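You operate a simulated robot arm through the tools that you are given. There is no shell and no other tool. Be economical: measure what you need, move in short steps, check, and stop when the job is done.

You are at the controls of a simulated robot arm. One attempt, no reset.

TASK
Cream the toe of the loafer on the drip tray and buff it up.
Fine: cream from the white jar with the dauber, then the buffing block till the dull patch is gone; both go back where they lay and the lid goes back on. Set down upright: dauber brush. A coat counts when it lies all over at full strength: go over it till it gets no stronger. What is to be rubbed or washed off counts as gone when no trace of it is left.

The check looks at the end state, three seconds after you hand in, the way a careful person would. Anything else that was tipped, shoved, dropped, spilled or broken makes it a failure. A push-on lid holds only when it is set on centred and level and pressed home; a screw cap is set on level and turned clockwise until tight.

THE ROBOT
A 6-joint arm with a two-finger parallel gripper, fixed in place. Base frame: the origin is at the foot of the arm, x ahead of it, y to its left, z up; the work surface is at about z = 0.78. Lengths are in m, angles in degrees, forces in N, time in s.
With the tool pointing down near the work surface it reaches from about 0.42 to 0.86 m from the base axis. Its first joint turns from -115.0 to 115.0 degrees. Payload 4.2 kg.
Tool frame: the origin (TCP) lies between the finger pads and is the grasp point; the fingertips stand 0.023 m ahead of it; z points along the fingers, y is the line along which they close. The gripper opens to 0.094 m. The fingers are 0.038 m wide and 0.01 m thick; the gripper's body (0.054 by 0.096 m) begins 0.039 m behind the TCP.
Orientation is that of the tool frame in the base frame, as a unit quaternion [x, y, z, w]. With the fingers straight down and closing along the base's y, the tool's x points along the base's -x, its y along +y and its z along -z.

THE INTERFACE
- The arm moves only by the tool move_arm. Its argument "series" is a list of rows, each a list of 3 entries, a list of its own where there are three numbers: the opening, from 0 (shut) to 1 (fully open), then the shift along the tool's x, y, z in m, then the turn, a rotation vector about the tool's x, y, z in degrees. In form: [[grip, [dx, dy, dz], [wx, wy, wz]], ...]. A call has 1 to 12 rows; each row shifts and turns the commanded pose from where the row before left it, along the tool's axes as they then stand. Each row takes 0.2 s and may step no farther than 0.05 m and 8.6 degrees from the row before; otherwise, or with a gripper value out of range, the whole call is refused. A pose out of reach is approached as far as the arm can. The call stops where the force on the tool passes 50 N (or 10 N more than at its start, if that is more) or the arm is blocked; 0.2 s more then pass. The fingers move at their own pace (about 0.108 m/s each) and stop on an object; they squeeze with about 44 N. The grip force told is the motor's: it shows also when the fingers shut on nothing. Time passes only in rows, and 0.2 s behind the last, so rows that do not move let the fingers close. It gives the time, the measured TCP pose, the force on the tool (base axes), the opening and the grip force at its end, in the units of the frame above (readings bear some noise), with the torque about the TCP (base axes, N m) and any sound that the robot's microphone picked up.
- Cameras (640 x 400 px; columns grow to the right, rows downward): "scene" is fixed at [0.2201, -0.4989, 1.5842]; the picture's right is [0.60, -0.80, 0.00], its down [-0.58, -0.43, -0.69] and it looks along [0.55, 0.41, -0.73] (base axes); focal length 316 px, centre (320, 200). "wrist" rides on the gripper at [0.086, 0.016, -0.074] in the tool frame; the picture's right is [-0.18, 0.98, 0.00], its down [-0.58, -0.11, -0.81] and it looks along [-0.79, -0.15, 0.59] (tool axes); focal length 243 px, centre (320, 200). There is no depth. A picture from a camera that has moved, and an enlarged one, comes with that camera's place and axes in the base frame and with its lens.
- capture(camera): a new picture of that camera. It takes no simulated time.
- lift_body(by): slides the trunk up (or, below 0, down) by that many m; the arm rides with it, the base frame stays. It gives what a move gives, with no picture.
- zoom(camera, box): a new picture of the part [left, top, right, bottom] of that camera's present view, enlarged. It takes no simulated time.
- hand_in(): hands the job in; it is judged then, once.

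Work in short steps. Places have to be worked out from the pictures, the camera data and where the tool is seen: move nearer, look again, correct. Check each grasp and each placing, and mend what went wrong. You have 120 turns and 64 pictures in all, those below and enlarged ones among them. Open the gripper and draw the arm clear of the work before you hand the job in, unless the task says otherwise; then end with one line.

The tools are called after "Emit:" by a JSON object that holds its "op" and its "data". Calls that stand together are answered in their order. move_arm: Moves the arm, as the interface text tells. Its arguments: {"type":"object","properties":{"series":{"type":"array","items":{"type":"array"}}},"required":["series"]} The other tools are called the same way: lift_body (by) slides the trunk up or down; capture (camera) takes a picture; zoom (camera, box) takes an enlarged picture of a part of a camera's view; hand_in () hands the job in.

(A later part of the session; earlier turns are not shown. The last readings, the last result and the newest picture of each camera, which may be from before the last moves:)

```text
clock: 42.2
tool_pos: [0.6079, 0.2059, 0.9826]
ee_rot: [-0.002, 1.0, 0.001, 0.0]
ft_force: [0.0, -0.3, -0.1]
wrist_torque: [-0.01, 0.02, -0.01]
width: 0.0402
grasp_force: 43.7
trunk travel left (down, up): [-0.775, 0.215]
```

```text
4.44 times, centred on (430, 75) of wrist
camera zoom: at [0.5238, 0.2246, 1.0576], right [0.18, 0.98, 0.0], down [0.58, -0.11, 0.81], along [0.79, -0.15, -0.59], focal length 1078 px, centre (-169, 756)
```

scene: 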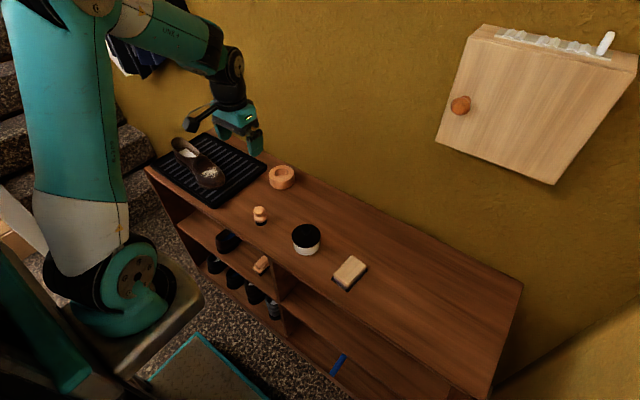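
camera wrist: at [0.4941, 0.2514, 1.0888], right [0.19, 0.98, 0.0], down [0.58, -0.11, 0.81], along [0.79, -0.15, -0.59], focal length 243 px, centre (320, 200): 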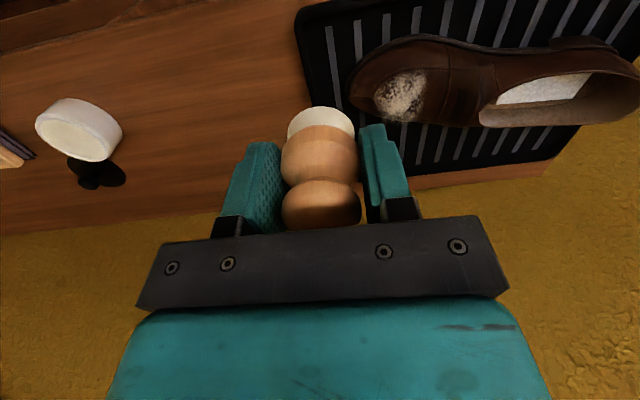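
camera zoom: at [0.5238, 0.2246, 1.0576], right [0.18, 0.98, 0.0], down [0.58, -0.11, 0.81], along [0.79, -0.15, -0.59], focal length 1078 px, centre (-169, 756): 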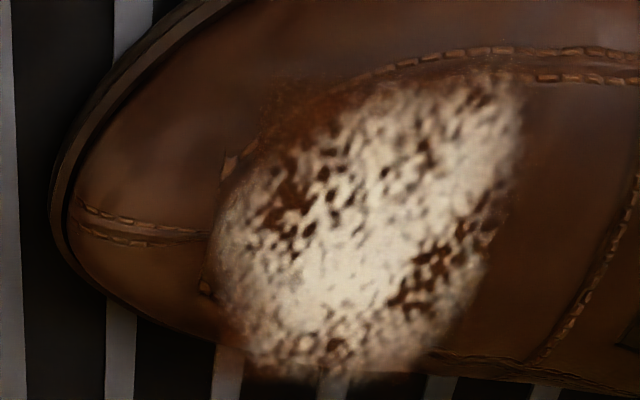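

A warm coat tint shows around the patch edges, so cream is going on. I go over it again with firmer, fuller strokes, then compare from the same viewpoint.

Emit:
{"op": "move_arm", "data": {"series": [[0, [-0.016, 0.0312, 0.0305], [0, 0, 0]], [0, [-0.016, 0.0312, 0.0305], [0, 0, 0]], [0, [-0.0155, 0.0312, 0.0305], [-6, 0, 0]], [0, [0, 0, 0.005], [-6, 0, 0]], [0, [0, 0.0, 0.005], [0, 0, 0]], [0, [0, 0, 0.004], [0, 0, 0]], [0, [0, 0, 0], [0, 0, 0]]]}}

```text
clock: 43.8
tool_pos: [0.6555, 0.3037, 0.8778]
ee_rot: [-0.002, 0.995, 0.104, 0.001]
ft_force: [0.3, 0.2, -1.2]
wrist_torque: [0.02, 0.02, 0.01]
width: 0.0405
grasp_force: 44.1
trunk travel left (down, up): [-0.775, 0.215]
```

Emit:
{"op": "move_arm", "data": {"series": [[0, [0, 0, 0.003], [0, 0, 0]], [0, [0, 0, 0.0012], [0, 0, 0]], [0, [0, 0.007, 0], [0, 0, 0]], [0, [0, -0.007, 0], [0, 0, 0]], [0, [0, -0.007, 0], [0, 0, 0]], [0, [0, -0.007, 0], [0, 0, 0]], [0, [0, -0.005, 0], [0, 0, 0]], [0, [0, 0.007, 0], [0, 0, 0]], [0, [0, 0.007, 0], [0, 0, 0]], [0, [0, 0.007, 0], [0, 0, 0]], [0, [0, 0.005, 0], [0, 0, 0]], [0, [0, -0.007, 0], [0, 0, 0]]]}}

```text
clock: 46.4
tool_pos: [0.6562, 0.3044, 0.872]
ee_rot: [-0.002, 0.994, 0.105, 0.001]
ft_force: [0.6, 1.6, 3.8]
wrist_torque: [0.01, -0.02, -0.02]
width: 0.0407
grasp_force: 44.4
trunk travel left (down, up): [-0.775, 0.215]
```

Centre redone. Now the near side again with a bit more pressure.

Emit:
{"op": "move_arm", "data": {"series": [[0, [0, 0, -0.003], [0, 0, 0]], [0, [0.01, 0, 0], [0, -5, 0]], [0, [0.01, 0, 0.002], [0, -5, 0]], [0, [0, 0, 0.003], [0, 0, 0]], [0, [0, 0, 0.0015], [0, 0, 0]], [0, [0, 0.007, 0], [0, 0, 0]], [0, [0, -0.007, 0], [0, 0, 0]], [0, [0, -0.007, 0], [0, 0, 0]], [0, [0, -0.007, 0], [0, 0, 0]], [0, [0, -0.005, 0], [0, 0, 0]], [0, [0, 0.007, 0], [0, 0, 0]], [0, [0, 0.007, 0], [0, 0, 0]]]}}

Emit:
{"op": "move_arm", "data": {"series": [[0, [0, 0.007, 0.0005], [0, 0, 0]], [0, [0, 0.005, 0], [0, 0, 0]], [0, [0, -0.007, 0], [0, 0, 0]], [0, [0, 0, 0], [0, 0, 0]]]}}

```text
clock: 49.0
tool_pos: [0.6369, 0.3, 0.8669]
ee_rot: [0.009, 0.991, 0.104, 0.088]
ft_force: [-2.3, -11.9, 19.2]
wrist_torque: [-0.39, -0.35, -0.26]
width: 0.0404
grasp_force: 43.9
trunk travel left (down, up): [-0.775, 0.215]
```

```text
clock: 50.0
tool_pos: [0.636, 0.3083, 0.869]
ee_rot: [0.005, 0.99, 0.106, 0.087]
ft_force: [-2.7, 4.0, 19.6]
wrist_torque: [0.5, -0.37, 0.11]
width: 0.0404
grasp_force: 43.7
trunk travel left (down, up): [-0.775, 0.215]
```

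Good pressure. Now the far side again, same way.

Emit:
{"op": "move_arm", "data": {"series": [[0, [0, 0, -0.006], [0, 0, 0]], [0, [-0.0103, 0, 0], [0, 5, 0]], [0, [-0.0103, 0, 0], [0, 5, 0]], [0, [-0.0103, 0, 0], [0, 5, 0]], [0, [-0.0103, -0.002, 0], [0, 5, 0]], [0, [0, 0, 0.003], [0, 0, 0]], [0, [0, 0, 0.002], [0, 0, 0]], [0, [0, 0, 0.001], [0, 0, 0]], [0, [0, 0, 0], [0, 0, 0]]]}}

```text
clock: 52.0
tool_pos: [0.6771, 0.3033, 0.8708]
ee_rot: [-0.011, 0.991, 0.105, -0.086]
ft_force: [-1.2, -2.5, 10.0]
wrist_torque: [0.2, 0.13, 0.08]
width: 0.0404
grasp_force: 44.0
trunk travel left (down, up): [-0.775, 0.215]
```

Emit:
{"op": "move_arm", "data": {"series": [[0, [0, 0, 0.0008], [0, 0, 0]], [0, [0, 0.007, 0], [0, 0, 0]], [0, [0, -0.007, 0], [0, 0, 0]], [0, [0, -0.007, 0], [0, 0, 0]], [0, [0, -0.007, 0], [0, 0, 0]], [0, [0, -0.005, 0], [0, 0, 0]], [0, [0, 0.007, 0], [0, 0, 0]], [0, [0, 0.007, 0], [0, 0, 0]], [0, [0, 0.007, 0], [0, 0, 0]], [0, [0, 0.005, 0], [0, 0, 0]], [0, [0, -0.007, 0], [0, 0, 0]]]}}

Emit:
{"op": "move_arm", "data": {"series": [[0, [0, 0, -0.02], [0, 0, 0]], [0, [0, 0, -0.04], [0, -5, 0]], [0, [0.03, -0.02, -0.03], [6, -5, 0]], [0, [0.03, -0.02, -0.03], [6, 0, 0]], [0, [0.02, -0.03, 0], [0, 0, 0]], [0, [0, 0, 0], [0, 0, 0]]]}}

Emit:
{"op": "zoom", "data": {"camera": "wrist", "box": [390, 30, 470, 120]}}

```text
clock: 54.4
tool_pos: [0.6763, 0.3069, 0.8699]
ee_rot: [-0.013, 0.991, 0.106, -0.085]
ft_force: [6.7, 1.6, 24.8]
wrist_torque: [0.66, 0.05, -0.17]
width: 0.041
grasp_force: 44.2
trunk travel left (down, up): [-0.775, 0.215]
```

```text
clock: 55.8
tool_pos: [0.6079, 0.2128, 0.9815]
ee_rot: [-0.004, 1.0, 0.0, 0.0]
ft_force: [-0.4, -0.1, -1.0]
wrist_torque: [0.02, 0.0, 0.0]
width: 0.0404
grasp_force: 43.8
trunk travel left (down, up): [-0.775, 0.215]
```

```text
4.44 times, centred on (430, 75) of wrist
camera zoom: at [0.5236, 0.2294, 1.0561], right [0.18, 0.98, 0.0], down [0.58, -0.1, 0.81], along [0.79, -0.14, -0.59], focal length 1078 px, centre (-169, 756)
```

zoom: 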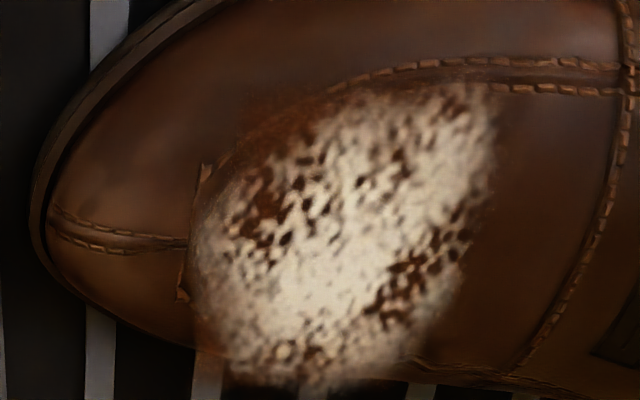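

Denser than before, I think. I bring the arm toward the jar for a reload and take an unobstructed scene view of the toe.

Emit:
{"op": "move_arm", "data": {"series": [[0, [-0.005, -0.048, 0], [0, 0, 0]], [0, [-0.005, -0.048, 0], [0, 0, 0]], [0, [-0.005, -0.048, 0], [0, 0, 0]], [0, [-0.005, -0.048, 0], [0, 0, 0]], [0, [-0.005, -0.048, 0], [0, 0, 0]], [0, [-0.005, -0.048, 0], [0, 0, 0]], [0, [-0.0095, -0.0495, 0], [0, 0, 0]], [0, [0, 0, 0], [0, 0, 0]]]}}

Emit:
{"op": "zoom", "data": {"camera": "scene", "box": [185, 145, 241, 195]}}

Emit:
{"op": "zoom", "data": {"camera": "scene", "box": [265, 170, 345, 270]}}

```text
refused: row 7 steps farther than a row can; nothing moved
```

```text
8.00 times, centred on (213, 170) of scene
camera zoom: at [0.2201, -0.4989, 1.5842], right [0.6, -0.8, 0.0], down [-0.58, -0.43, -0.69], along [0.55, 0.41, -0.73], focal length 2524 px, centre (1176, 440)
```

zoom: 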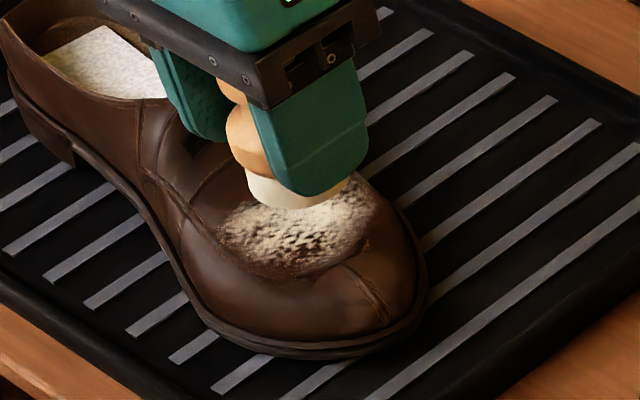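

```text
4.00 times, centred on (305, 220) of scene
camera zoom: at [0.2201, -0.4989, 1.5842], right [0.6, -0.8, 0.0], down [-0.58, -0.43, -0.69], along [0.55, 0.41, -0.73], focal length 1262 px, centre (380, 120)
```

zoom: 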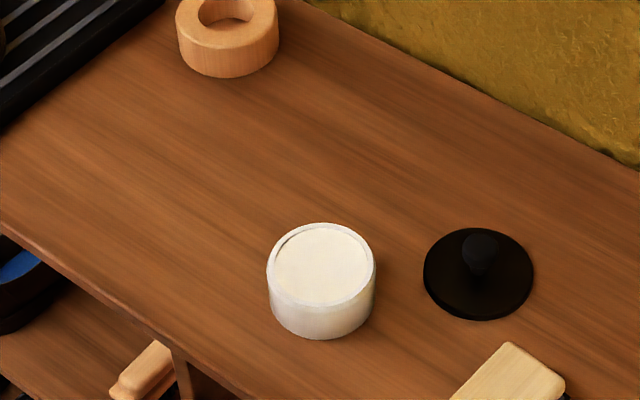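

That row exceeded the limit; redo with correct steps. The scene shows a darkened coat ring round the patch.

Emit:
{"op": "move_arm", "data": {"series": [[0, [-0.005, -0.0485, 0], [0, 0, 0]], [0, [-0.005, -0.0485, 0], [0, 0, 0]], [0, [-0.005, -0.0485, 0], [0, 0, 0]], [0, [-0.005, -0.0485, 0], [0, 0, 0]], [0, [-0.006, -0.0485, 0], [0, 0, 0]], [0, [-0.006, -0.0485, 0], [0, 0, 0]], [0, [-0.0075, -0.0485, 0], [0, 0, 0]], [0, [0, 0, 0.04], [0, 0, 0]], [0, [0, 0, 0.04], [0, 0, 0]], [0, [0, 0, 0.02], [0, 0, 0]], [0, [0, 0, 0], [0, 0, 0]]]}}

Emit:
{"op": "zoom", "data": {"camera": "scene", "box": [185, 145, 241, 195]}}

```text
clock: 58.2
tool_pos: [0.6512, -0.1281, 0.8807]
ee_rot: [-0.004, 1.0, 0.0, 0.001]
ft_force: [0.4, -1.0, -0.2]
wrist_torque: [0.03, 0.02, 0.01]
width: 0.0409
grasp_force: 43.8
trunk travel left (down, up): [-0.775, 0.215]
```

```text
8.00 times, centred on (213, 170) of scene
camera zoom: at [0.2201, -0.4989, 1.5842], right [0.6, -0.8, 0.0], down [-0.58, -0.43, -0.69], along [0.55, 0.41, -0.73], focal length 2524 px, centre (1176, 440)
```

zoom: 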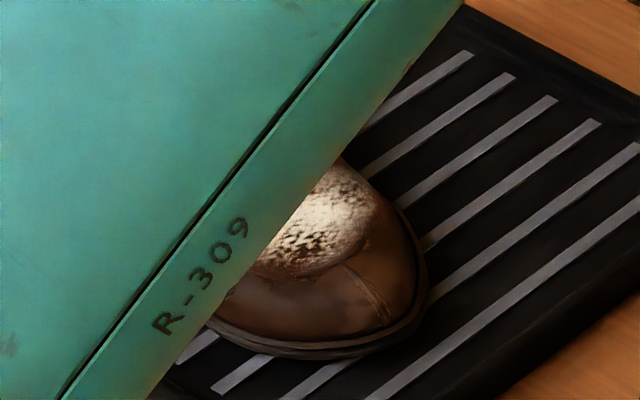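

Over the jar. I dip again to the same depth, then lift.

Emit:
{"op": "move_arm", "data": {"series": [[0, [0.002, 0.001, 0.01], [0, 0, 0]], [0, [0, 0, 0.004], [0, 0, 0]], [0, [0, 0, 0.002], [0, 0, 0]], [0, [0, 0, 0], [0, 0, 0]]]}}

Emit:
{"op": "move_arm", "data": {"series": [[0, [0, 0, -0.02], [0, 0, 0]], [0, [0, 0, -0.04], [0, 0, 0]], [0, [0, 0, -0.045], [0, 0, 0]], [0, [0, 0.0485, 0], [0, 0, 0]], [0, [0, 0.0485, 0], [0, 0, 0]], [0, [0, 0.0485, 0], [0, 0, 0]], [0, [0, 0.0485, 0], [0, 0, 0]], [0, [0, 0.0485, 0], [0, 0, 0]], [0, [0, 0.0485, 0], [0, 0, 0]], [0, [0, 0.0485, 0], [0, 0, 0]], [0, [-0.008, 0.0485, 0], [0, 0, 0]], [0, [0, 0.044, 0], [0, 0, 0]]]}}

```text
clock: 59.2
tool_pos: [0.6487, -0.128, 0.8647]
ee_rot: [-0.004, 1.0, 0.0, 0.0]
ft_force: [0.0, -0.9, -0.5]
wrist_torque: [0.01, -0.01, 0.02]
width: 0.0405
grasp_force: 44.4
trunk travel left (down, up): [-0.775, 0.215]
```

```text
clock: 61.8
tool_pos: [0.6532, 0.3063, 0.9693]
ee_rot: [-0.003, 1.0, 0.001, 0.001]
ft_force: [0.0, -0.4, -0.5]
wrist_torque: [0.01, 0.01, -0.01]
width: 0.0407
grasp_force: 43.8
trunk travel left (down, up): [-0.775, 0.215]
```

The dip did not touch this time (dauber rode up ~2 mm in the grip), but the bristles were still fully white. I do a third pass, starting at the centre.

Emit:
{"op": "move_arm", "data": {"series": [[0, [-0.002, 0, 0.04], [0, 0, 0]], [0, [0, -0.002, 0.035], [-6, 0, 0]], [0, [0, 0, 0.005], [-6, 0, 0]], [0, [0, 0, 0.01], [0, 0, 0]], [0, [0, 0, 0.005], [0, 0, 0]], [0, [0, 0, 0.002], [0, 0, 0]], [0, [0, 0, 0], [0, 0, 0]]]}}

```text
clock: 63.4
tool_pos: [0.655, 0.3074, 0.874]
ee_rot: [-0.004, 0.994, 0.105, 0.0]
ft_force: [0.3, 0.1, -1.1]
wrist_torque: [0.0, 0.01, 0.01]
width: 0.0404
grasp_force: 43.5
trunk travel left (down, up): [-0.775, 0.215]
```

Emit:
{"op": "move_arm", "data": {"series": [[0, [0, -0.003, 0.002], [0, 0, 0]], [0, [0, 0, 0.002], [0, 0, 0]], [0, [0, 0.008, 0], [0, 0, 0]], [0, [0, -0.008, 0], [0, 0, 0]], [0, [0, -0.008, 0], [0, 0, 0]], [0, [0, -0.008, 0], [0, 0, 0]], [0, [0, -0.006, 0.0005], [0, 0, 0]], [0, [0, 0.008, 0], [0, 0, 0]], [0, [0, 0.008, 0], [0, 0, 0]], [0, [0, 0.008, 0], [0, 0, 0]], [0, [0, 0.004, 0], [0, 0, 0]], [0, [0, -0.006, 0], [0, 0, 0]]]}}

Emit:
{"op": "move_arm", "data": {"series": [[0, [0, 0, -0.003], [0, 0, 0]], [0, [0.01, 0, 0], [0, -5, 0]], [0, [0.01, 0, 0.002], [0, -5, 0]], [0, [0, 0, 0.003], [0, 0, 0]], [0, [0, 0, 0.001], [0, 0, 0]], [0, [0, 0, 0], [0, 0, 0]]]}}

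```text
clock: 66.0
tool_pos: [0.6559, 0.3108, 0.8718]
ee_rot: [-0.006, 0.994, 0.109, 0.004]
ft_force: [5.5, -0.8, 32.0]
wrist_torque: [0.69, -0.46, -0.15]
width: 0.0403
grasp_force: 44.1
trunk travel left (down, up): [-0.775, 0.215]
```

```text
clock: 67.4
tool_pos: [0.6355, 0.3053, 0.8668]
ee_rot: [0.005, 0.991, 0.104, 0.086]
ft_force: [-18.0, -21.4, 39.2]
wrist_torque: [-0.48, -0.36, -0.4]
width: 0.0406
grasp_force: 43.8
trunk travel left (down, up): [-0.775, 0.215]
```

Too firm (48 N), and the reaction shows more sideways slope here. I ease off, roll 6° more and rub.

Emit:
{"op": "move_arm", "data": {"series": [[0, [0, 0, -0.002], [0, 0, 0]], [0, [0.0046, 0, 0], [0, -6, 0]], [0, [0, -0.004, 0.0005], [-4, 0, 0]], [0, [0, 0.006, 0], [0, 0, 0]], [0, [0, -0.008, 0], [0, 0, 0]], [0, [0, -0.008, 0], [0, 0, 0]], [0, [0, -0.008, 0], [0, 0, 0]], [0, [0, 0.008, 0], [0, 0, 0]], [0, [0, 0.008, 0], [0, 0, 0]], [0, [0, 0.008, 0], [0, 0, 0]], [0, [0, -0.006, 0], [0, 0, 0]]]}}

```text
clock: 69.8
tool_pos: [0.6312, 0.3037, 0.8649]
ee_rot: [0.005, 0.98, 0.14, 0.139]
ft_force: [-3.5, 1.4, 5.4]
wrist_torque: [-0.03, -0.06, 0.03]
width: 0.04
grasp_force: 44.3
trunk travel left (down, up): [-0.775, 0.215]
```

Now the far side for the third time.

Emit:
{"op": "move_arm", "data": {"series": [[0, [0, 0, -0.008], [4, 0, 0]], [0, [-0.0094, 0, 0], [0, 5.2, 0]], [0, [-0.0094, 0, 0], [0, 5.2, 0]], [0, [-0.0094, 0, 0], [0, 5.2, 0]], [0, [-0.0094, 0, 0], [0, 5.2, 0]], [0, [-0.0094, 0, 0], [0, 5.2, 0]], [0, [0, 0, 0.003], [0, 0, 0]], [0, [0, 0, 0.002], [0, 0, 0]], [0, [0, 0, 0], [0, 0, 0]]]}}

```text
clock: 71.8
tool_pos: [0.6746, 0.3009, 0.8717]
ee_rot: [-0.014, 0.991, 0.103, -0.087]
ft_force: [-0.5, -0.2, -0.1]
wrist_torque: [0.0, 0.04, -0.02]
width: 0.0402
grasp_force: 44.4
trunk travel left (down, up): [-0.775, 0.215]
```

Emit:
{"op": "move_arm", "data": {"series": [[0, [-0.002, 0, 0.002], [0, 0, 0]], [0, [0, 0, 0.0015], [0, 0, 0]], [0, [0, 0.007, 0], [0, 0, 0]], [0, [0, -0.008, 0], [0, 0, 0]], [0, [0, -0.008, 0], [0, 0, 0]], [0, [0, -0.006, 0], [0, 0, 0]], [0, [0, 0.008, 0], [0, 0, 0]], [0, [0, 0.008, 0], [0, 0, 0]], [0, [0, 0.006, 0], [0, 0, 0]], [0, [0, -0.007, 0], [0, 0, 0]]]}}

Emit:
{"op": "move_arm", "data": {"series": [[0, [0, 0, -0.02], [0, 0, 0]], [0, [0, 0, -0.04], [0, -5, 0]], [0, [0.03, -0.02, -0.03], [6, -5, 0]], [0, [0.03, -0.02, -0.03], [6, 0, 0]], [0, [0.02, -0.03, 0], [0, 0, 0.6]], [0, [0, 0, 0], [0, 0, 0]]]}}

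Emit:
{"op": "zoom", "data": {"camera": "wrist", "box": [280, 0, 470, 120]}}

```text
clock: 74.0
tool_pos: [0.6754, 0.3021, 0.869]
ee_rot: [-0.015, 0.991, 0.105, -0.086]
ft_force: [1.6, 1.8, 11.6]
wrist_torque: [0.32, 0.07, -0.05]
width: 0.0405
grasp_force: 44.0
trunk travel left (down, up): [-0.775, 0.215]
```

```text
clock: 75.4
tool_pos: [0.6104, 0.2093, 0.9819]
ee_rot: [-0.002, 1.0, 0.0, 0.001]
ft_force: [-0.3, -0.1, -0.9]
wrist_torque: [0.0, 0.06, 0.01]
width: 0.0404
grasp_force: 43.6
trunk travel left (down, up): [-0.775, 0.215]
```

```text
3.33 times, centred on (375, 60) of wrist
camera zoom: at [0.5256, 0.2261, 1.0567], right [0.18, 0.98, 0.0], down [0.58, -0.11, 0.81], along [0.79, -0.15, -0.59], focal length 809 px, centre (137, 667)
```

zoom: 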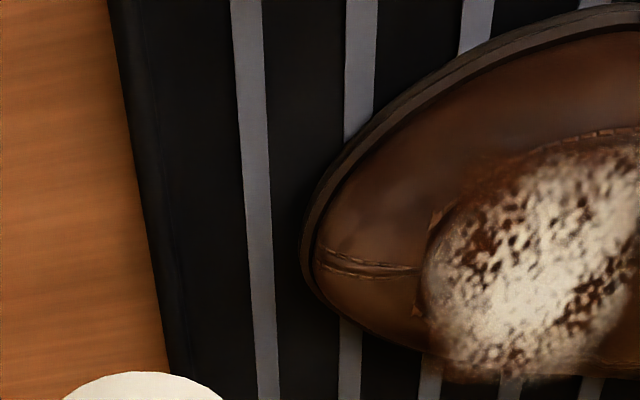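

Emit:
{"op": "zoom", "data": {"camera": "wrist", "box": [390, 30, 470, 120]}}

```text
4.44 times, centred on (430, 75) of wrist
camera zoom: at [0.5256, 0.2261, 1.0567], right [0.18, 0.98, 0.0], down [0.58, -0.11, 0.81], along [0.79, -0.15, -0.59], focal length 1078 px, centre (-169, 756)
```

zoom: 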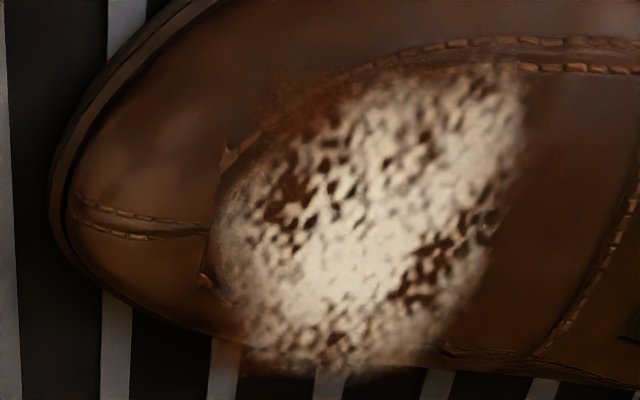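

Similar to the last look, with gaps now evenly reddish. I do one more pass reaching further out on the far (+x) side and both ends, with more roll.

Emit:
{"op": "move_arm", "data": {"series": [[0, [-0.0207, 0.0207, 0.022], [0, 0, 0]], [0, [-0.0207, 0.0207, 0.022], [0, 0, 0]], [0, [-0.0207, 0.0207, 0.022], [0, 0, 0]], [0, [-0.0207, 0.0207, 0.022], [0, 0, 0]], [0, [0, 0, 0], [-6, 0, 0]], [0, [0, 0, 0], [-6, 0, 0]], [0, [0, 0, 0], [0, 8, 0]], [0, [0, 0, 0], [0, 8, 0]], [0, [0, 0, 0.01], [0, 0, 0]], [0, [0, 0, 0.005], [0, 0, 0]], [0, [0, 0, 0], [0, 0, 0]]]}}

```text
clock: 77.8
tool_pos: [0.6889, 0.2954, 0.8791]
ee_rot: [-0.016, 0.985, 0.104, -0.138]
ft_force: [-0.4, 0.2, -0.7]
wrist_torque: [0.01, -0.02, 0.01]
width: 0.0402
grasp_force: 44.4
trunk travel left (down, up): [-0.775, 0.215]
```

Emit:
{"op": "move_arm", "data": {"series": [[0, [0, 0, 0.004], [0, 0, 0]], [0, [0, 0, 0.003], [0, 0, 0]], [0, [0, 0, 0.002], [0, 0, 0]], [0, [0, 0, 0.0015], [0, 0, 0]], [0, [0, 0, 0.0015], [0, 0, 0]], [0, [0, 0, 0], [0, 0, 0]]]}}

```text
clock: 79.2
tool_pos: [0.6856, 0.2967, 0.868]
ee_rot: [-0.017, 0.985, 0.103, -0.137]
ft_force: [-0.2, 0.5, -0.7]
wrist_torque: [-0.01, -0.04, -0.01]
width: 0.04
grasp_force: 44.0
trunk travel left (down, up): [-0.775, 0.215]
```

Emit:
{"op": "move_arm", "data": {"series": [[0, [0, 0, 0.0015], [0, 0, 0]], [0, [0, 0, 0.0015], [0, 0, 0]], [0, [0, 0, 0.0015], [0, 0, 0]], [0, [0, 0, 0], [0, 0, 0]]]}}

```text
clock: 80.2
tool_pos: [0.6859, 0.2984, 0.8657]
ee_rot: [-0.016, 0.985, 0.104, -0.136]
ft_force: [3.6, -6.6, 14.1]
wrist_torque: [0.13, -0.12, -0.1]
width: 0.0403
grasp_force: 43.8
trunk travel left (down, up): [-0.775, 0.215]
```

Contact 16 N. Long strokes along the far flank.

Emit:
{"op": "move_arm", "data": {"series": [[0, [0, 0.008, 0], [0, 0, 0]], [0, [0, 0.008, 0], [0, 0, 0]], [0, [0, 0.004, 0.0005], [0, 0, 0]], [0, [0, -0.008, 0], [0, 0, 0]], [0, [0, -0.008, 0], [0, 0, 0]], [0, [0, -0.008, 0], [0, 0, 0]], [0, [0, -0.008, 0.0005], [0, 0, 0]], [0, [0, 0.008, 0], [0, 0, 0]], [0, [0, 0.008, 0], [0, 0, 0]], [0, [0, 0.008, 0], [0, 0, 0]], [0, [0, 0.005, 0], [0, 0, 0]], [0, [0, 0, 0], [0, 0, 0]]]}}

```text
clock: 82.8
tool_pos: [0.6816, 0.3102, 0.8704]
ee_rot: [-0.018, 0.985, 0.105, -0.133]
ft_force: [4.4, -4.8, 25.5]
wrist_torque: [0.41, -0.33, -0.13]
width: 0.0402
grasp_force: 43.7
out of reach, approached as far as the arm can: row 2
trunk travel left (down, up): [-0.775, 0.215]
```

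Now the heel-ward (+y) end of the patch across the crest: roll back upright and touch there.

Emit:
{"op": "move_arm", "data": {"series": [[0, [0, 0, -0.005], [0, 0, 0]], [0, [0.008, 0, 0], [0, -5.5, 0]], [0, [0.008, 0, 0], [0, -5.5, 0]], [0, [0.008, 0, 0], [0, -5, 0]], [0, [0, 0.003, 0.003], [0, 0, 0]], [0, [0, 0, 0.0015], [0, 0, 0]], [0, [0, 0, 0], [0, 0, 0]]]}}

```text
clock: 84.4
tool_pos: [0.6595, 0.3105, 0.8725]
ee_rot: [0.0, 0.994, 0.105, 0.001]
ft_force: [0.2, -7.6, 13.3]
wrist_torque: [-0.33, 0.0, -0.01]
width: 0.0402
grasp_force: 44.1
trunk travel left (down, up): [-0.775, 0.215]
```

In contact. Cross strokes over the crest with matching roll, then near side.

Emit:
{"op": "move_arm", "data": {"series": [[0, [0.008, 0.001, 0], [0, -3, 0]], [0, [0.009, 0, 0.0005], [0, -4, 0]], [0, [0.009, 0, 0.0015], [0, -4, 0]], [0, [0, 0.006, 0], [0, 0, 0]], [0, [0, -0.008, 0], [0, 0, 0]], [0, [0, -0.008, 0], [0, 0, 0]], [0, [0, -0.008, 0], [0, 0, 0]], [0, [0, 0.008, 0], [0, 0, 0]], [0, [0, 0.008, 0], [0, 0, 0]], [0, [0, 0.008, 0], [0, 0, 0]], [0, [0, -0.006, 0], [0, 0, 0]]]}}

```text
clock: 86.8
tool_pos: [0.6338, 0.3139, 0.8682]
ee_rot: [0.009, 0.99, 0.104, 0.097]
ft_force: [-1.5, 0.6, 5.7]
wrist_torque: [0.07, -0.07, 0.02]
width: 0.0403
grasp_force: 44.1
trunk travel left (down, up): [-0.775, 0.215]
```

I lift off and view again from the same spot.

Emit:
{"op": "move_arm", "data": {"series": [[0, [0, 0, -0.02], [0, 0, 0]], [0, [0, 0, -0.03], [0, 5.5, 0]], [0, [0.006, -0.02, -0.03], [6, 5.5, 0]], [0, [0.008, -0.04, -0.02], [6, 0, 0]], [0, [0.008, -0.04, -0.012], [0, 0, 0]], [0, [0, 0, 0], [0, 0, 0]]]}}

Emit:
{"op": "zoom", "data": {"camera": "wrist", "box": [390, 30, 470, 120]}}

```text
clock: 88.2
tool_pos: [0.5984, 0.1949, 0.9688]
ee_rot: [0.001, 1.0, 0.0, -0.001]
ft_force: [0.3, -0.6, -0.1]
wrist_torque: [-0.01, 0.01, 0.0]
width: 0.0403
grasp_force: 44.0
trunk travel left (down, up): [-0.775, 0.215]
```

```text
4.44 times, centred on (430, 75) of wrist
camera zoom: at [0.5143, 0.2129, 1.043], right [0.19, 0.98, 0.0], down [0.58, -0.11, 0.81], along [0.79, -0.15, -0.59], focal length 1078 px, centre (-169, 756)
```

zoom: 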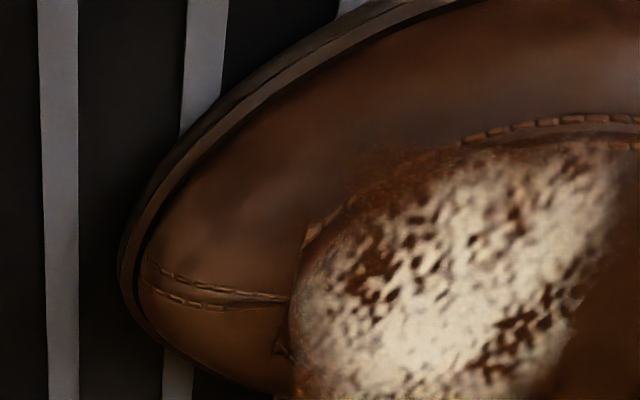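

Coat looks saturated. I take the dauber back above its place at (0.630,0.051).

Emit:
{"op": "move_arm", "data": {"series": [[0, [-0.01, -0.048, 0], [0, 0, 0]], [0, [-0.011, -0.048, 0], [0, 0, 0]], [0, [-0.0106, -0.0477, 0], [0, 0, 0]], [0, [0, 0, 0.04], [0, 0, 0]], [0, [0, 0, 0.04], [0, 0, 0]], [0, [0, 0, 0.015], [0, 0, 0]], [0, [0, 0, 0], [0, 0, 0]]]}}

Emit:
{"op": "zoom", "data": {"camera": "scene", "box": [180, 140, 300, 230]}}

Emit:
{"op": "zoom", "data": {"camera": "wrist", "box": [240, 60, 440, 240]}}

```text
clock: 89.8
tool_pos: [0.6308, 0.0506, 0.8745]
ee_rot: [0.0, 1.0, 0.0, 0.001]
ft_force: [0.3, 0.2, -0.9]
wrist_torque: [-0.02, -0.01, 0.02]
width: 0.0403
grasp_force: 44.3
trunk travel left (down, up): [-0.775, 0.215]
```

```text
4.44 times, centred on (240, 185) of scene
camera zoom: at [0.2201, -0.4989, 1.5842], right [0.6, -0.8, 0.0], down [-0.58, -0.43, -0.69], along [0.55, 0.41, -0.73], focal length 1402 px, centre (676, 267)
```

zoom: 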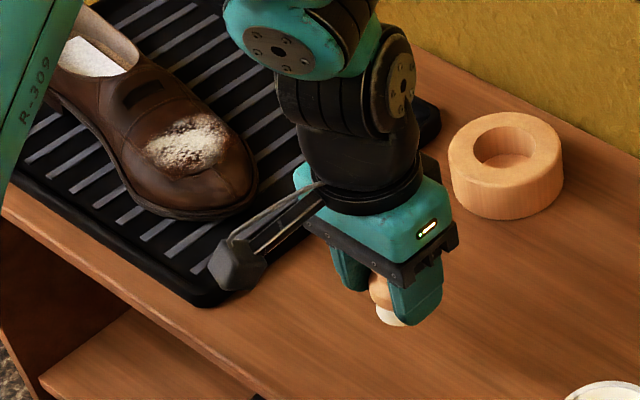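

```text
2.22 times, centred on (340, 150) of wrist
camera zoom: at [0.5461, 0.0697, 0.948], right [0.19, 0.98, 0.0], down [0.58, -0.11, 0.81], along [0.79, -0.15, -0.59], focal length 539 px, centre (276, 311)
```

zoom: 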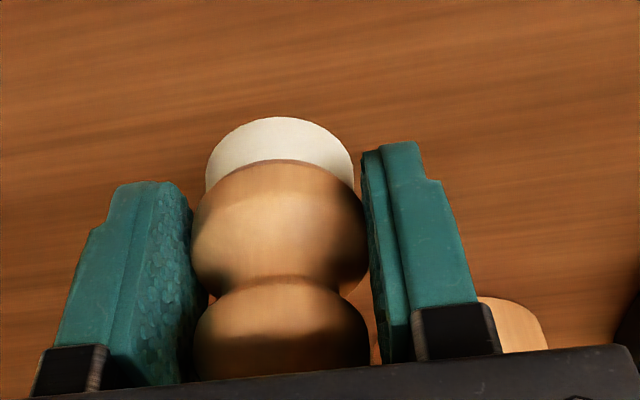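

The dauber looks upright in the grip. I lower it to the table by small steps.

Emit:
{"op": "move_arm", "data": {"series": [[0, [0.0005, 0.0006, 0.03], [0, 0, 0]], [0, [0, 0, 0.015], [0, 0, 0]], [0, [0, 0, 0.003], [0, 0, 0]], [0, [0, 0, 0.002], [0, 0, 0]], [0, [0, 0, 0], [0, 0, 0]]]}}

```text
clock: 91.0
tool_pos: [0.6305, 0.0527, 0.8239]
ee_rot: [0.001, 1.0, 0.0, 0.001]
ft_force: [0.4, -0.8, -1.3]
wrist_torque: [-0.01, -0.01, 0.03]
width: 0.0401
grasp_force: 44.0
trunk travel left (down, up): [-0.775, 0.215]
```

Emit:
{"op": "move_arm", "data": {"series": [[0, [0, -0.001, 0.001], [0, 0, 0]], [0, [0, 0, 0.001], [0, 0, 0]], [0, [0, 0, 0.001], [0, 0, 0]], [0, [0, 0, 0], [0, 0, 0]]]}}

```text
clock: 92.0
tool_pos: [0.6301, 0.0515, 0.8206]
ee_rot: [0.001, 1.0, 0.0, 0.001]
ft_force: [0.2, -0.4, -0.1]
wrist_torque: [-0.01, -0.02, 0.0]
width: 0.0401
grasp_force: 43.7
trunk travel left (down, up): [-0.775, 0.215]
```

Emit:
{"op": "move_arm", "data": {"series": [[0, [0, 0, 0.001], [0, 0, 0]], [0, [0, 0, 0.001], [0, 0, 0]], [0, [0, 0, 0.001], [0, 0, 0]], [0, [0, 0, 0], [0, 0, 0]]]}}

```text
clock: 93.0
tool_pos: [0.6303, 0.0509, 0.8185]
ee_rot: [0.001, 1.0, 0.0, 0.001]
ft_force: [-0.7, -1.5, 5.8]
wrist_torque: [-0.09, -0.13, -0.01]
width: 0.0402
grasp_force: 43.6
trunk travel left (down, up): [-0.775, 0.215]
```

Contact at 0.8185. One more half millimetre, then I release and rise.

Emit:
{"op": "move_arm", "data": {"series": [[0, [0, 0, 0.0007], [0, 0, 0]], [0, [0, 0, 0], [0, 0, 0]], [0.55, [0, 0, 0], [0, 0, 0]], [0.75, [0, 0, 0], [0, 0, 0]], [0.75, [0, 0, -0.01], [0, 0, 0]], [0.75, [0, 0, -0.03], [0, 0, 0]], [0.75, [0, 0, -0.04], [0, 0, 0]], [0.75, [0.03, 0, -0.03], [0, 0, 0]], [0.75, [0.03, 0, 0], [0, 0, 0]], [0.75, [0, 0, 0], [0, 0, 0]]]}}

Emit:
{"op": "capture", "data": {"camera": "wrist"}}

Emit:
{"op": "zoom", "data": {"camera": "scene", "box": [240, 180, 360, 270]}}

```text
clock: 95.2
tool_pos: [0.57, 0.0517, 0.9263]
ee_rot: [0.001, 1.0, 0.0, 0.001]
ft_force: [0.9, 0.2, -0.5]
wrist_torque: [-0.02, -0.01, 0.01]
width: 0.0705
grasp_force: 0.1
trunk travel left (down, up): [-0.775, 0.215]
```

```text
18 pictures are left
camera wrist: at [0.4857, 0.0697, 1.0009], right [0.19, 0.98, 0.0], down [0.58, -0.11, 0.81], along [0.79, -0.15, -0.59], focal length 243 px, centre (320, 200)
```

wrist: 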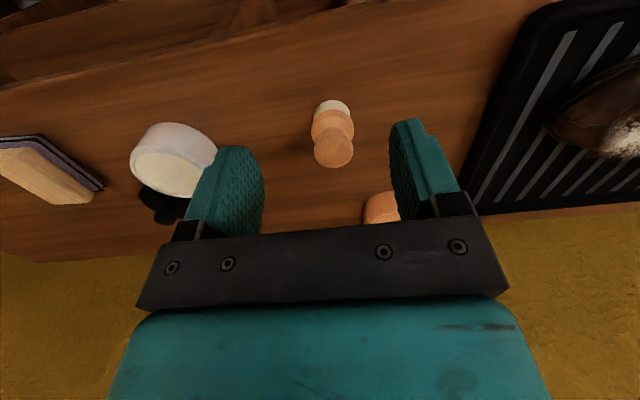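

```text
4.44 times, centred on (300, 225) of scene
camera zoom: at [0.2201, -0.4989, 1.5842], right [0.6, -0.8, 0.0], down [-0.58, -0.43, -0.69], along [0.55, 0.41, -0.73], focal length 1402 px, centre (409, 89)
```

zoom: 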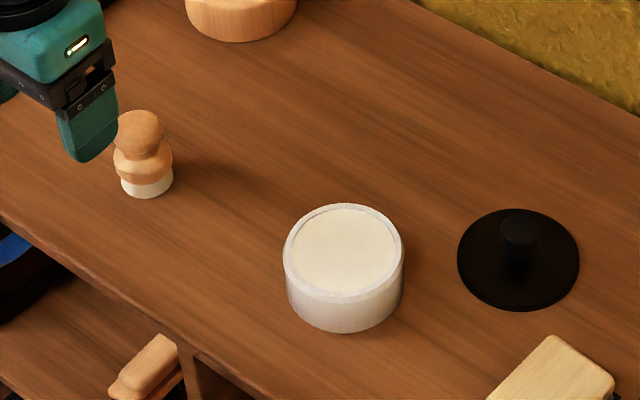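

Dauber is back and upright. Next the buffing block near (0.632,-0.291), long side along x; I go for a closer look.

Emit:
{"op": "move_arm", "data": {"series": [[0.85, [0, -0.043, -0.005], [0, 0, 0]], [0.85, [0, -0.043, -0.005], [0, 0, 0]], [0.85, [0, -0.043, 0], [0, 0, 0]], [0.85, [0, -0.043, 0], [0, 0, 0]], [0.85, [0, -0.043, 0], [0, 0, 0]], [0.85, [0, -0.043, 0], [0, 0, 0]], [0.85, [0, -0.043, 0], [0, 0, 0]], [0.85, [0.01, -0.043, 0], [0, 0, 0]], [0.85, [0, 0, 0], [0, 0, 0]]]}}

Emit:
{"op": "zoom", "data": {"camera": "wrist", "box": [200, 20, 440, 200]}}

```text
clock: 97.2
tool_pos: [0.5597, -0.2935, 0.9377]
ee_rot: [0.001, 1.0, 0.0, 0.001]
ft_force: [-0.4, -0.5, -0.7]
wrist_torque: [-0.01, 0.03, 0.01]
width: 0.0799
grasp_force: 0.1
trunk travel left (down, up): [-0.775, 0.215]
```

```text
2.22 times, centred on (320, 110) of wrist
camera zoom: at [0.4736, -0.2754, 1.011], right [0.19, 0.98, 0.0], down [0.58, -0.11, 0.81], along [0.79, -0.15, -0.59], focal length 539 px, centre (320, 400)
```

zoom: 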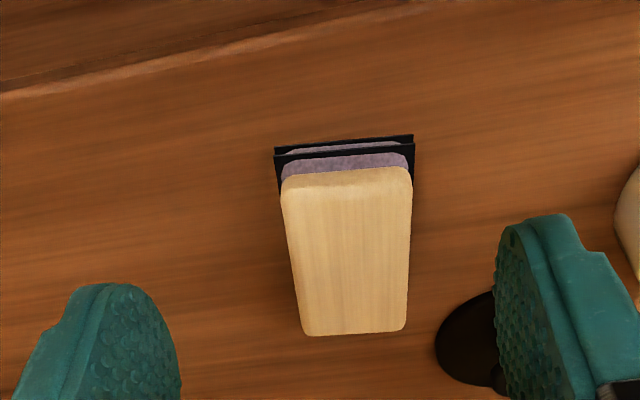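

I enlarge the block's layers to see what it rests on.

Emit:
{"op": "zoom", "data": {"camera": "wrist", "box": [295, 62, 365, 102]}}

Emit:
{"op": "zoom", "data": {"camera": "scene", "box": [325, 250, 373, 295]}}

```text
9.14 times, centred on (330, 82) of wrist
camera zoom: at [0.4736, -0.2754, 1.011], right [0.19, 0.98, 0.0], down [0.58, -0.11, 0.81], along [0.79, -0.15, -0.59], focal length 2218 px, centre (229, 1279)
```

zoom: 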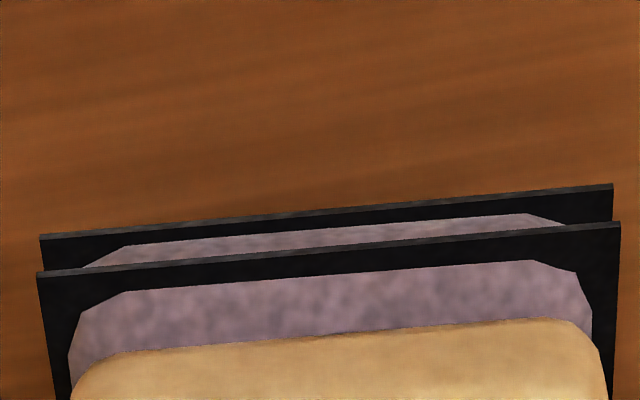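

```text
8.89 times, centred on (349, 272) of scene
camera zoom: at [0.2201, -0.4989, 1.5842], right [0.6, -0.8, 0.0], down [-0.58, -0.43, -0.69], along [0.55, 0.41, -0.73], focal length 2805 px, centre (62, -444)
```

zoom: 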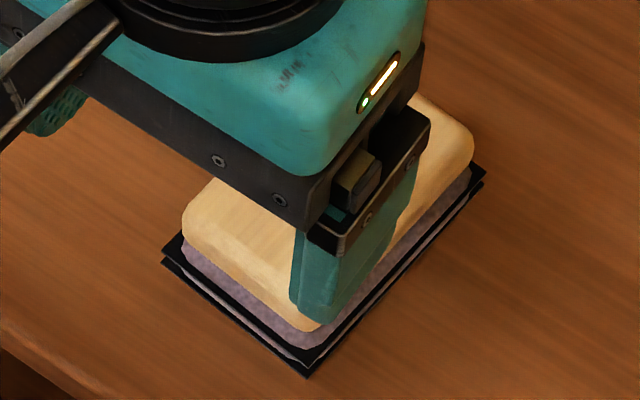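

The block lies as wood / felt over two black plates with felt; yaw ≈ -5.5°, centre ≈ (0.634,-0.2915). I go above with matching yaw, then descend to grip only the wood.

Emit:
{"op": "move_arm", "data": {"series": [[0.95, [-0.037, 0.001, 0], [0, 0, 0]], [0.95, [-0.0373, 0.001, 0], [0, 0, 5.5]], [0.95, [0, 0, 0.04], [0, 0, 0]], [0.95, [0, 0, 0.03], [0, 0, 0]], [0.95, [0, 0, 0.025], [0, 0, 0]], [0.95, [0, 0, 0.012], [0, 0, 0]], [0.95, [0, 0, 0], [0, 0, 0]]]}}

Emit:
{"op": "zoom", "data": {"camera": "scene", "box": [310, 230, 390, 300]}}

```text
clock: 98.8
tool_pos: [0.633, -0.2912, 0.8295]
ee_rot: [0.049, 0.999, -0.001, 0.001]
ft_force: [-0.4, 0.4, -0.6]
wrist_torque: [-0.01, -0.02, 0.03]
width: 0.0892
grasp_force: 0.1
trunk travel left (down, up): [-0.775, 0.215]
```

```text
5.71 times, centred on (350, 265) of scene
camera zoom: at [0.2201, -0.4989, 1.5842], right [0.6, -0.8, 0.0], down [-0.58, -0.43, -0.69], along [0.55, 0.41, -0.73], focal length 1803 px, centre (149, -171)
```

zoom: 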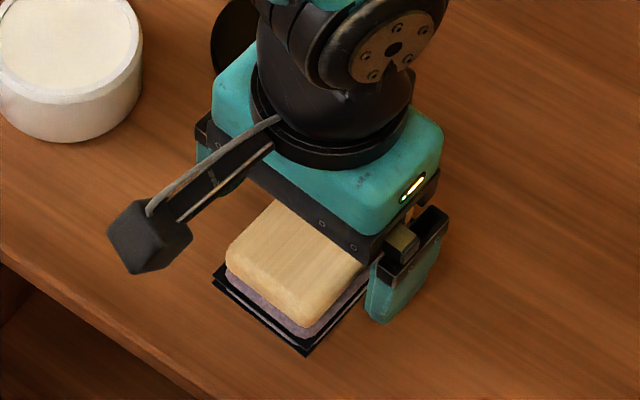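

Fingers straddle the block. I close and read the width.

Emit:
{"op": "move_arm", "data": {"series": [[0.6, [0, 0, 0], [0, 0, 0]], [0, [0, 0, 0], [0, 0, 0]], [0, [0, 0, 0], [0, 0, 0]], [0, [0, 0, 0], [0, 0, 0]], [0, [0, 0, -0.004], [0, 0, 0]], [0, [0, 0, -0.01], [0, 0, 0]], [0, [0, 0, -0.02], [0, 0, 0]], [0, [0, 0, 0], [0, 0, 0]]]}}

Emit:
{"op": "zoom", "data": {"camera": "scene", "box": [310, 230, 390, 300]}}

```text
clock: 100.6
tool_pos: [0.6339, -0.2905, 0.8627]
ee_rot: [0.048, 0.999, 0.001, 0.0]
ft_force: [0.2, 0.1, -0.5]
wrist_torque: [0.01, 0.01, 0.0]
width: 0.0529
grasp_force: 44.0
trunk travel left (down, up): [-0.775, 0.215]
```

```text
5.71 times, centred on (350, 265) of scene
camera zoom: at [0.2201, -0.4989, 1.5842], right [0.6, -0.8, 0.0], down [-0.58, -0.43, -0.69], along [0.55, 0.41, -0.73], focal length 1803 px, centre (149, -171)
```

zoom: 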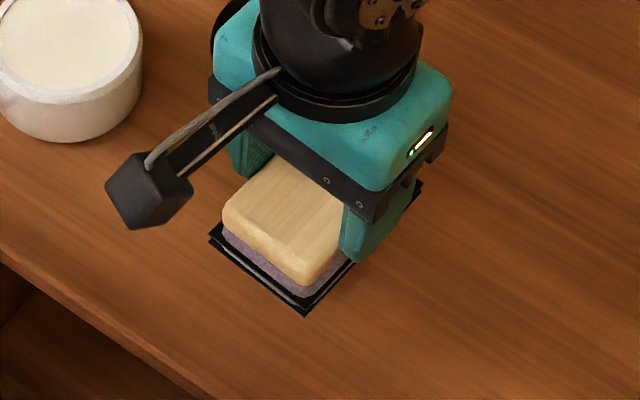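

The whole block (with its black-edged sole) came up as one piece, 53 mm grip. I carry it high over to the shoe.

Emit:
{"op": "move_arm", "data": {"series": [[0, [0, 0, -0.045], [0, 0, 0]], [0, [0, 0, -0.045], [0, 0, 0]], [0, [0, 0, -0.02], [0, 0, -5.5]], [0, [0, 0.049, 0], [0, 0, 0]], [0, [0, 0.049, 0], [0, 0, 0]], [0, [0, 0.049, 0], [0, 0, 0]], [0, [0, 0.049, 0], [0, 0, 0]], [0, [0, 0.049, 0], [0, 0, 0]], [0, [0, 0.049, 0], [0, 0, 0]], [0, [0, 0.049, 0], [0, 0, 0]], [0, [0, 0.049, 0], [0, 0, 0]], [0, [-0.01, 0.048, 0], [0, 0, 0]]]}}

Emit:
{"op": "move_arm", "data": {"series": [[0, [-0.005, 0.048, 0], [0, 0, 0]], [0, [-0.005, 0.048, 0], [0, 0, 0]], [0, [0, 0.045, 0.02], [0, 0, 0]], [0, [0, 0.006, 0.03], [0, 0, 0]], [0, [0, 0, 0.02], [-7, 0, 0]], [0, [0, 0, 0], [-7, 0, 0]], [0, [0, 0, 0], [0, 0, 0]]]}}

```text
clock: 103.2
tool_pos: [0.6435, 0.1489, 0.9735]
ee_rot: [0.002, 1.0, 0.001, 0.002]
ft_force: [0.3, -0.7, -0.9]
wrist_torque: [0.02, 0.0, 0.0]
width: 0.0527
grasp_force: 43.9
trunk travel left (down, up): [-0.775, 0.215]
```

```text
clock: 104.8
tool_pos: [0.6544, 0.2956, 0.9025]
ee_rot: [0.002, 0.992, 0.123, 0.001]
ft_force: [0.4, 0.5, -1.0]
wrist_torque: [-0.04, 0.01, 0.01]
width: 0.0529
grasp_force: 44.6
trunk travel left (down, up): [-0.775, 0.215]
```

Block tilted 14° above the patch. I lower it toward contact.

Emit:
{"op": "move_arm", "data": {"series": [[0, [0, 0, 0.01], [0, 0, 0]], [0, [0, 0, 0.006], [0, 0, 0]], [0, [0, 0, 0.002], [0, 0, 0]], [0, [0, 0, 0.002], [0, 0, 0]], [0, [0, 0, 0.002], [0, 0, 0]], [0, [0, 0, 0], [0, 0, 0]]]}}

```text
clock: 106.2
tool_pos: [0.6558, 0.3006, 0.8817]
ee_rot: [0.001, 0.993, 0.121, 0.001]
ft_force: [-1.3, -6.9, 6.9]
wrist_torque: [-0.55, 0.08, -0.01]
width: 0.0529
grasp_force: 44.1
trunk travel left (down, up): [-0.775, 0.215]
```

Touching. I buff along the shoe, pressing slightly more, and check the force.

Emit:
{"op": "move_arm", "data": {"series": [[0, [0, 0, 0.001], [4, 0, 0]], [0, [0, 0.01, 0], [0, 0, 0]], [0, [0, 0.01, 0], [0, 0, 0]], [0, [0, -0.01, 0], [0, 0, 0]], [0, [0, -0.01, 0], [0, 0, 0]], [0, [0, -0.01, 0], [0, 0, 0]], [0, [0, -0.01, 0], [0, 0, 0]], [0, [0, 0.01, 0], [0, 0, 0]], [0, [0, 0.01, 0], [0, 0, 0]], [0, [0, 0, 0], [0, 0, 0]]]}}

```text
clock: 108.4
tool_pos: [0.6538, 0.3002, 0.8817]
ee_rot: [0.001, 0.996, 0.087, 0.0]
ft_force: [-0.1, -0.4, 0.0]
wrist_torque: [0.04, -0.01, 0.01]
width: 0.0528
grasp_force: 43.7
trunk travel left (down, up): [-0.775, 0.215]
```

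Contact lost with the 10° tilt; lower until it presses again.

Emit:
{"op": "move_arm", "data": {"series": [[0, [0, 0, 0.0015], [0, 0, 0]], [0, [0, 0, 0.001], [0, 0, 0]], [0, [0, 0, 0.001], [0, 0, 0]], [0, [0, 0, 0], [0, 0, 0]]]}}

```text
clock: 109.4
tool_pos: [0.6558, 0.3016, 0.8804]
ee_rot: [0.002, 0.996, 0.089, 0.003]
ft_force: [-7.0, -13.0, 30.4]
wrist_torque: [0.58, 0.08, 0.18]
width: 0.0534
grasp_force: 44.1
trunk travel left (down, up): [-0.775, 0.215]
```

Firm contact. Buffing strokes along and across.

Emit:
{"op": "move_arm", "data": {"series": [[0, [0, 0, -0.0008], [0, 0, 0]], [0, [0, -0.008, 0], [-2, 0, 0]], [0, [0, -0.008, 0.001], [-2, 0, 0]], [0, [0, 0.008, -0.001], [2, 0, 0]], [0, [0, 0.008, 0], [2, 0, 0]], [0, [0.008, 0, 0], [0, -2, 0]], [0, [0.008, 0, 0], [0, -2, 0]], [0, [-0.008, 0, 0], [0, 2, 0]], [0, [-0.008, 0, 0], [0, 2, 0]], [0, [-0.008, 0, 0], [0, 2, 0]], [0, [-0.008, 0, 0], [0, 2, 0]], [0, [0, 0, 0], [0, 0, 0]]]}}

Emit:
{"op": "zoom", "data": {"camera": "scene", "box": [175, 130, 255, 195]}}

```text
clock: 112.0
tool_pos: [0.6715, 0.3009, 0.8794]
ee_rot: [-0.001, 0.996, 0.088, -0.032]
ft_force: [-2.4, -1.6, 13.6]
wrist_torque: [0.44, 0.24, 0.08]
width: 0.0532
grasp_force: 44.1
trunk travel left (down, up): [-0.775, 0.215]
```

```text
6.15 times, centred on (215, 162) of scene
camera zoom: at [0.2201, -0.4989, 1.5842], right [0.6, -0.8, 0.0], down [-0.58, -0.43, -0.69], along [0.55, 0.41, -0.73], focal length 1942 px, centre (966, 431)
```

zoom: 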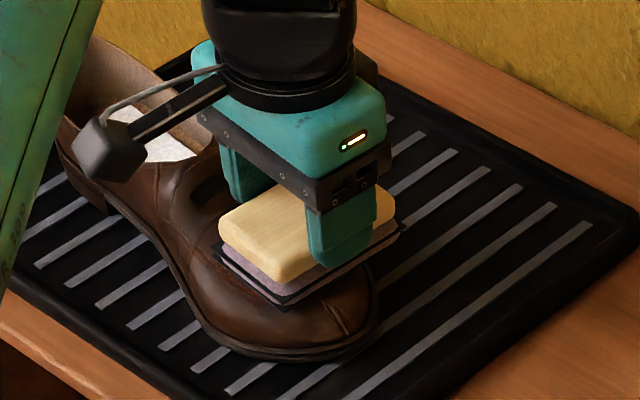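

Contact is good. More buffing: far flank with extra roll, strokes along the shoe.

Emit:
{"op": "move_arm", "data": {"series": [[0, [-0.005, 0, 0], [0, 5, 0]], [0, [0, 0.008, 0.001], [0, 0, 0]], [0, [0, 0.004, 0], [0, 0, 0]], [0, [0, -0.008, 0], [0, 0, 0]], [0, [0, -0.008, 0], [-2, 0, 0]], [0, [0, -0.008, 0.0005], [-2, 0, 0]], [0, [0, 0.008, 0], [2, 0, 0]], [0, [0, 0.008, 0], [2, 0, 0]], [0, [0, 0.006, 0], [0, 0, 0]], [0, [0, -0.006, 0], [0, 0, 0]], [0, [0, 0, 0], [0, 0, 0]]]}}

```text
clock: 114.4
tool_pos: [0.6759, 0.3061, 0.8811]
ee_rot: [-0.006, 0.993, 0.088, -0.076]
ft_force: [1.4, 2.5, 16.8]
wrist_torque: [0.7, 0.08, -0.08]
width: 0.0529
grasp_force: 44.1
trunk travel left (down, up): [-0.775, 0.215]
```

Now back over the crest to the near flank with the roll reversed, strokes there.

Emit:
{"op": "move_arm", "data": {"series": [[0, [0.009, -0.001, 0], [0, -4, 0]], [0, [0.009, -0.001, 0], [0, -4, 0]], [0, [0.009, -0.001, 0], [0, -4, 0]], [0, [0.009, 0, 0.001], [0, -4, 0]], [0, [0.006, 0, 0.001], [0, -3, 0]], [0, [0, 0.008, 0], [0, 0, 0]], [0, [0, -0.008, 0], [0, 0, 0]], [0, [0, -0.008, 0], [-2, 0, 0]], [0, [0, -0.008, 0.0005], [-2, 0, 0]], [0, [0, 0.008, 0], [2, 0, 0]], [0, [0, 0.008, 0], [2, 0, 0]], [0, [0, 0, 0], [0, 0, 0]]]}}

```text
clock: 117.0
tool_pos: [0.635, 0.3042, 0.879]
ee_rot: [0.009, 0.992, 0.088, 0.087]
ft_force: [-0.4, -0.2, -1.2]
wrist_torque: [0.02, 0.01, -0.02]
width: 0.053
grasp_force: 44.1
trunk travel left (down, up): [-0.775, 0.215]
```

No contact on the near flank; I lower until it presses.

Emit:
{"op": "move_arm", "data": {"series": [[0, [0, 0, 0.002], [0, 0, 0]], [0, [0, 0, 0.0015], [0, 0, 0]], [0, [0, 0, 0.001], [0, 0, 0]], [0, [0, 0, 0], [0, 0, 0]]]}}

```text
clock: 118.0
tool_pos: [0.6357, 0.3029, 0.8759]
ee_rot: [0.009, 0.992, 0.088, 0.089]
ft_force: [-17.1, -21.3, 41.0]
wrist_torque: [0.13, -0.3, -0.17]
width: 0.0529
grasp_force: 43.9
trunk travel left (down, up): [-0.775, 0.215]
```

Emit:
{"op": "move_arm", "data": {"series": [[0, [0, 0, -0.0015], [0, 0, 0]], [0, [0, 0.006, 0], [0, 0, 0]], [0, [0, 0.006, 0], [0, 0, 0]], [0, [0, -0.008, 0], [0, 0, 0]], [0, [0, -0.008, 0], [-2, 0, 0]], [0, [0, -0.008, 0.0005], [-2, 0, 0]], [0, [0, -0.004, 0], [0, 0, 0]], [0, [0, 0.008, 0], [2, 0, 0]], [0, [0, 0.008, 0], [2, 0, 0]], [0, [0, 0.006, 0], [0, 0, 0]], [0, [0, -0.006, 0], [0, 0, 0]]]}}

Emit:
{"op": "move_arm", "data": {"series": [[0, [0, 0, -0.02], [0, 0, 0]], [0, [0, 0, -0.03], [0, 5.5, 0]], [0, [0.006, -0.02, -0.03], [5, 5.5, 0]], [0, [0.008, -0.04, -0.02], [5, 0, 0]], [0, [0.004, -0.045, 0], [0, 0, 0]], [0, [0.004, -0.045, 0], [0, 0, 0]], [0, [0, -0.02, 0], [0, 0, 0]]]}}

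Emit:
{"op": "zoom", "data": {"camera": "wrist", "box": [440, 20, 600, 140]}}

```text
clock: 120.4
tool_pos: [0.635, 0.3062, 0.8757]
ee_rot: [0.008, 0.992, 0.091, 0.09]
ft_force: [3.8, -3.6, 22.4]
wrist_torque: [0.68, -0.72, -0.2]
width: 0.0528
grasp_force: 44.5
trunk travel left (down, up): [-0.775, 0.215]
```

```text
clock: 122.0
tool_pos: [0.6017, 0.1187, 0.9662]
ee_rot: [0.001, 1.0, 0.001, -0.009]
ft_force: [1.1, 0.6, -1.1]
wrist_torque: [0.01, 0.02, -0.04]
width: 0.0532
grasp_force: 43.6
trunk travel left (down, up): [-0.775, 0.215]
```

```text
3.33 times, centred on (520, 80) of wrist
camera zoom: at [0.5181, 0.1373, 1.0424], right [0.19, 0.98, 0.0], down [0.59, -0.11, 0.8], along [0.78, -0.15, -0.6], focal length 809 px, centre (-347, 600)
```

zoom: 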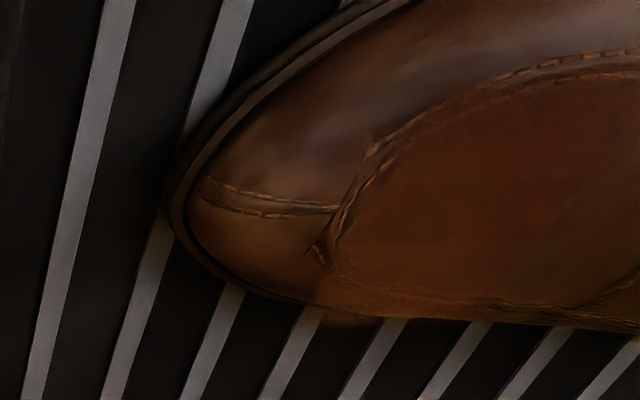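

The dull patch is gone and an even reddish coat remains. I check from the scene side for leftovers.

Emit:
{"op": "zoom", "data": {"camera": "scene", "box": [188, 150, 236, 190]}}

Emit:
{"op": "zoom", "data": {"camera": "wrist", "box": [515, 30, 625, 120]}}

```text
10.00 times, centred on (212, 170) of scene
camera zoom: at [0.2201, -0.4989, 1.5842], right [0.6, -0.8, 0.0], down [-0.58, -0.43, -0.69], along [0.55, 0.41, -0.73], focal length 3155 px, centre (1400, 500)
```

zoom: 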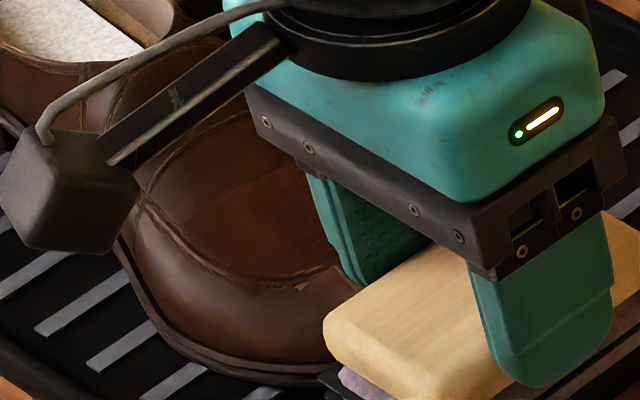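

```text
4.44 times, centred on (570, 75) of wrist
camera zoom: at [0.5181, 0.1373, 1.0424], right [0.19, 0.98, 0.0], down [0.59, -0.11, 0.8], along [0.78, -0.15, -0.6], focal length 1078 px, centre (-791, 756)
```

zoom: 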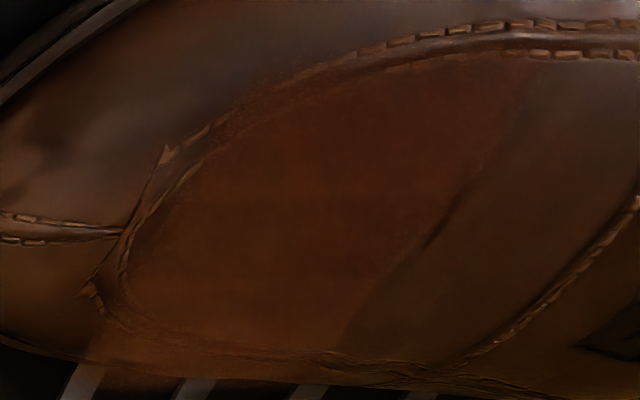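

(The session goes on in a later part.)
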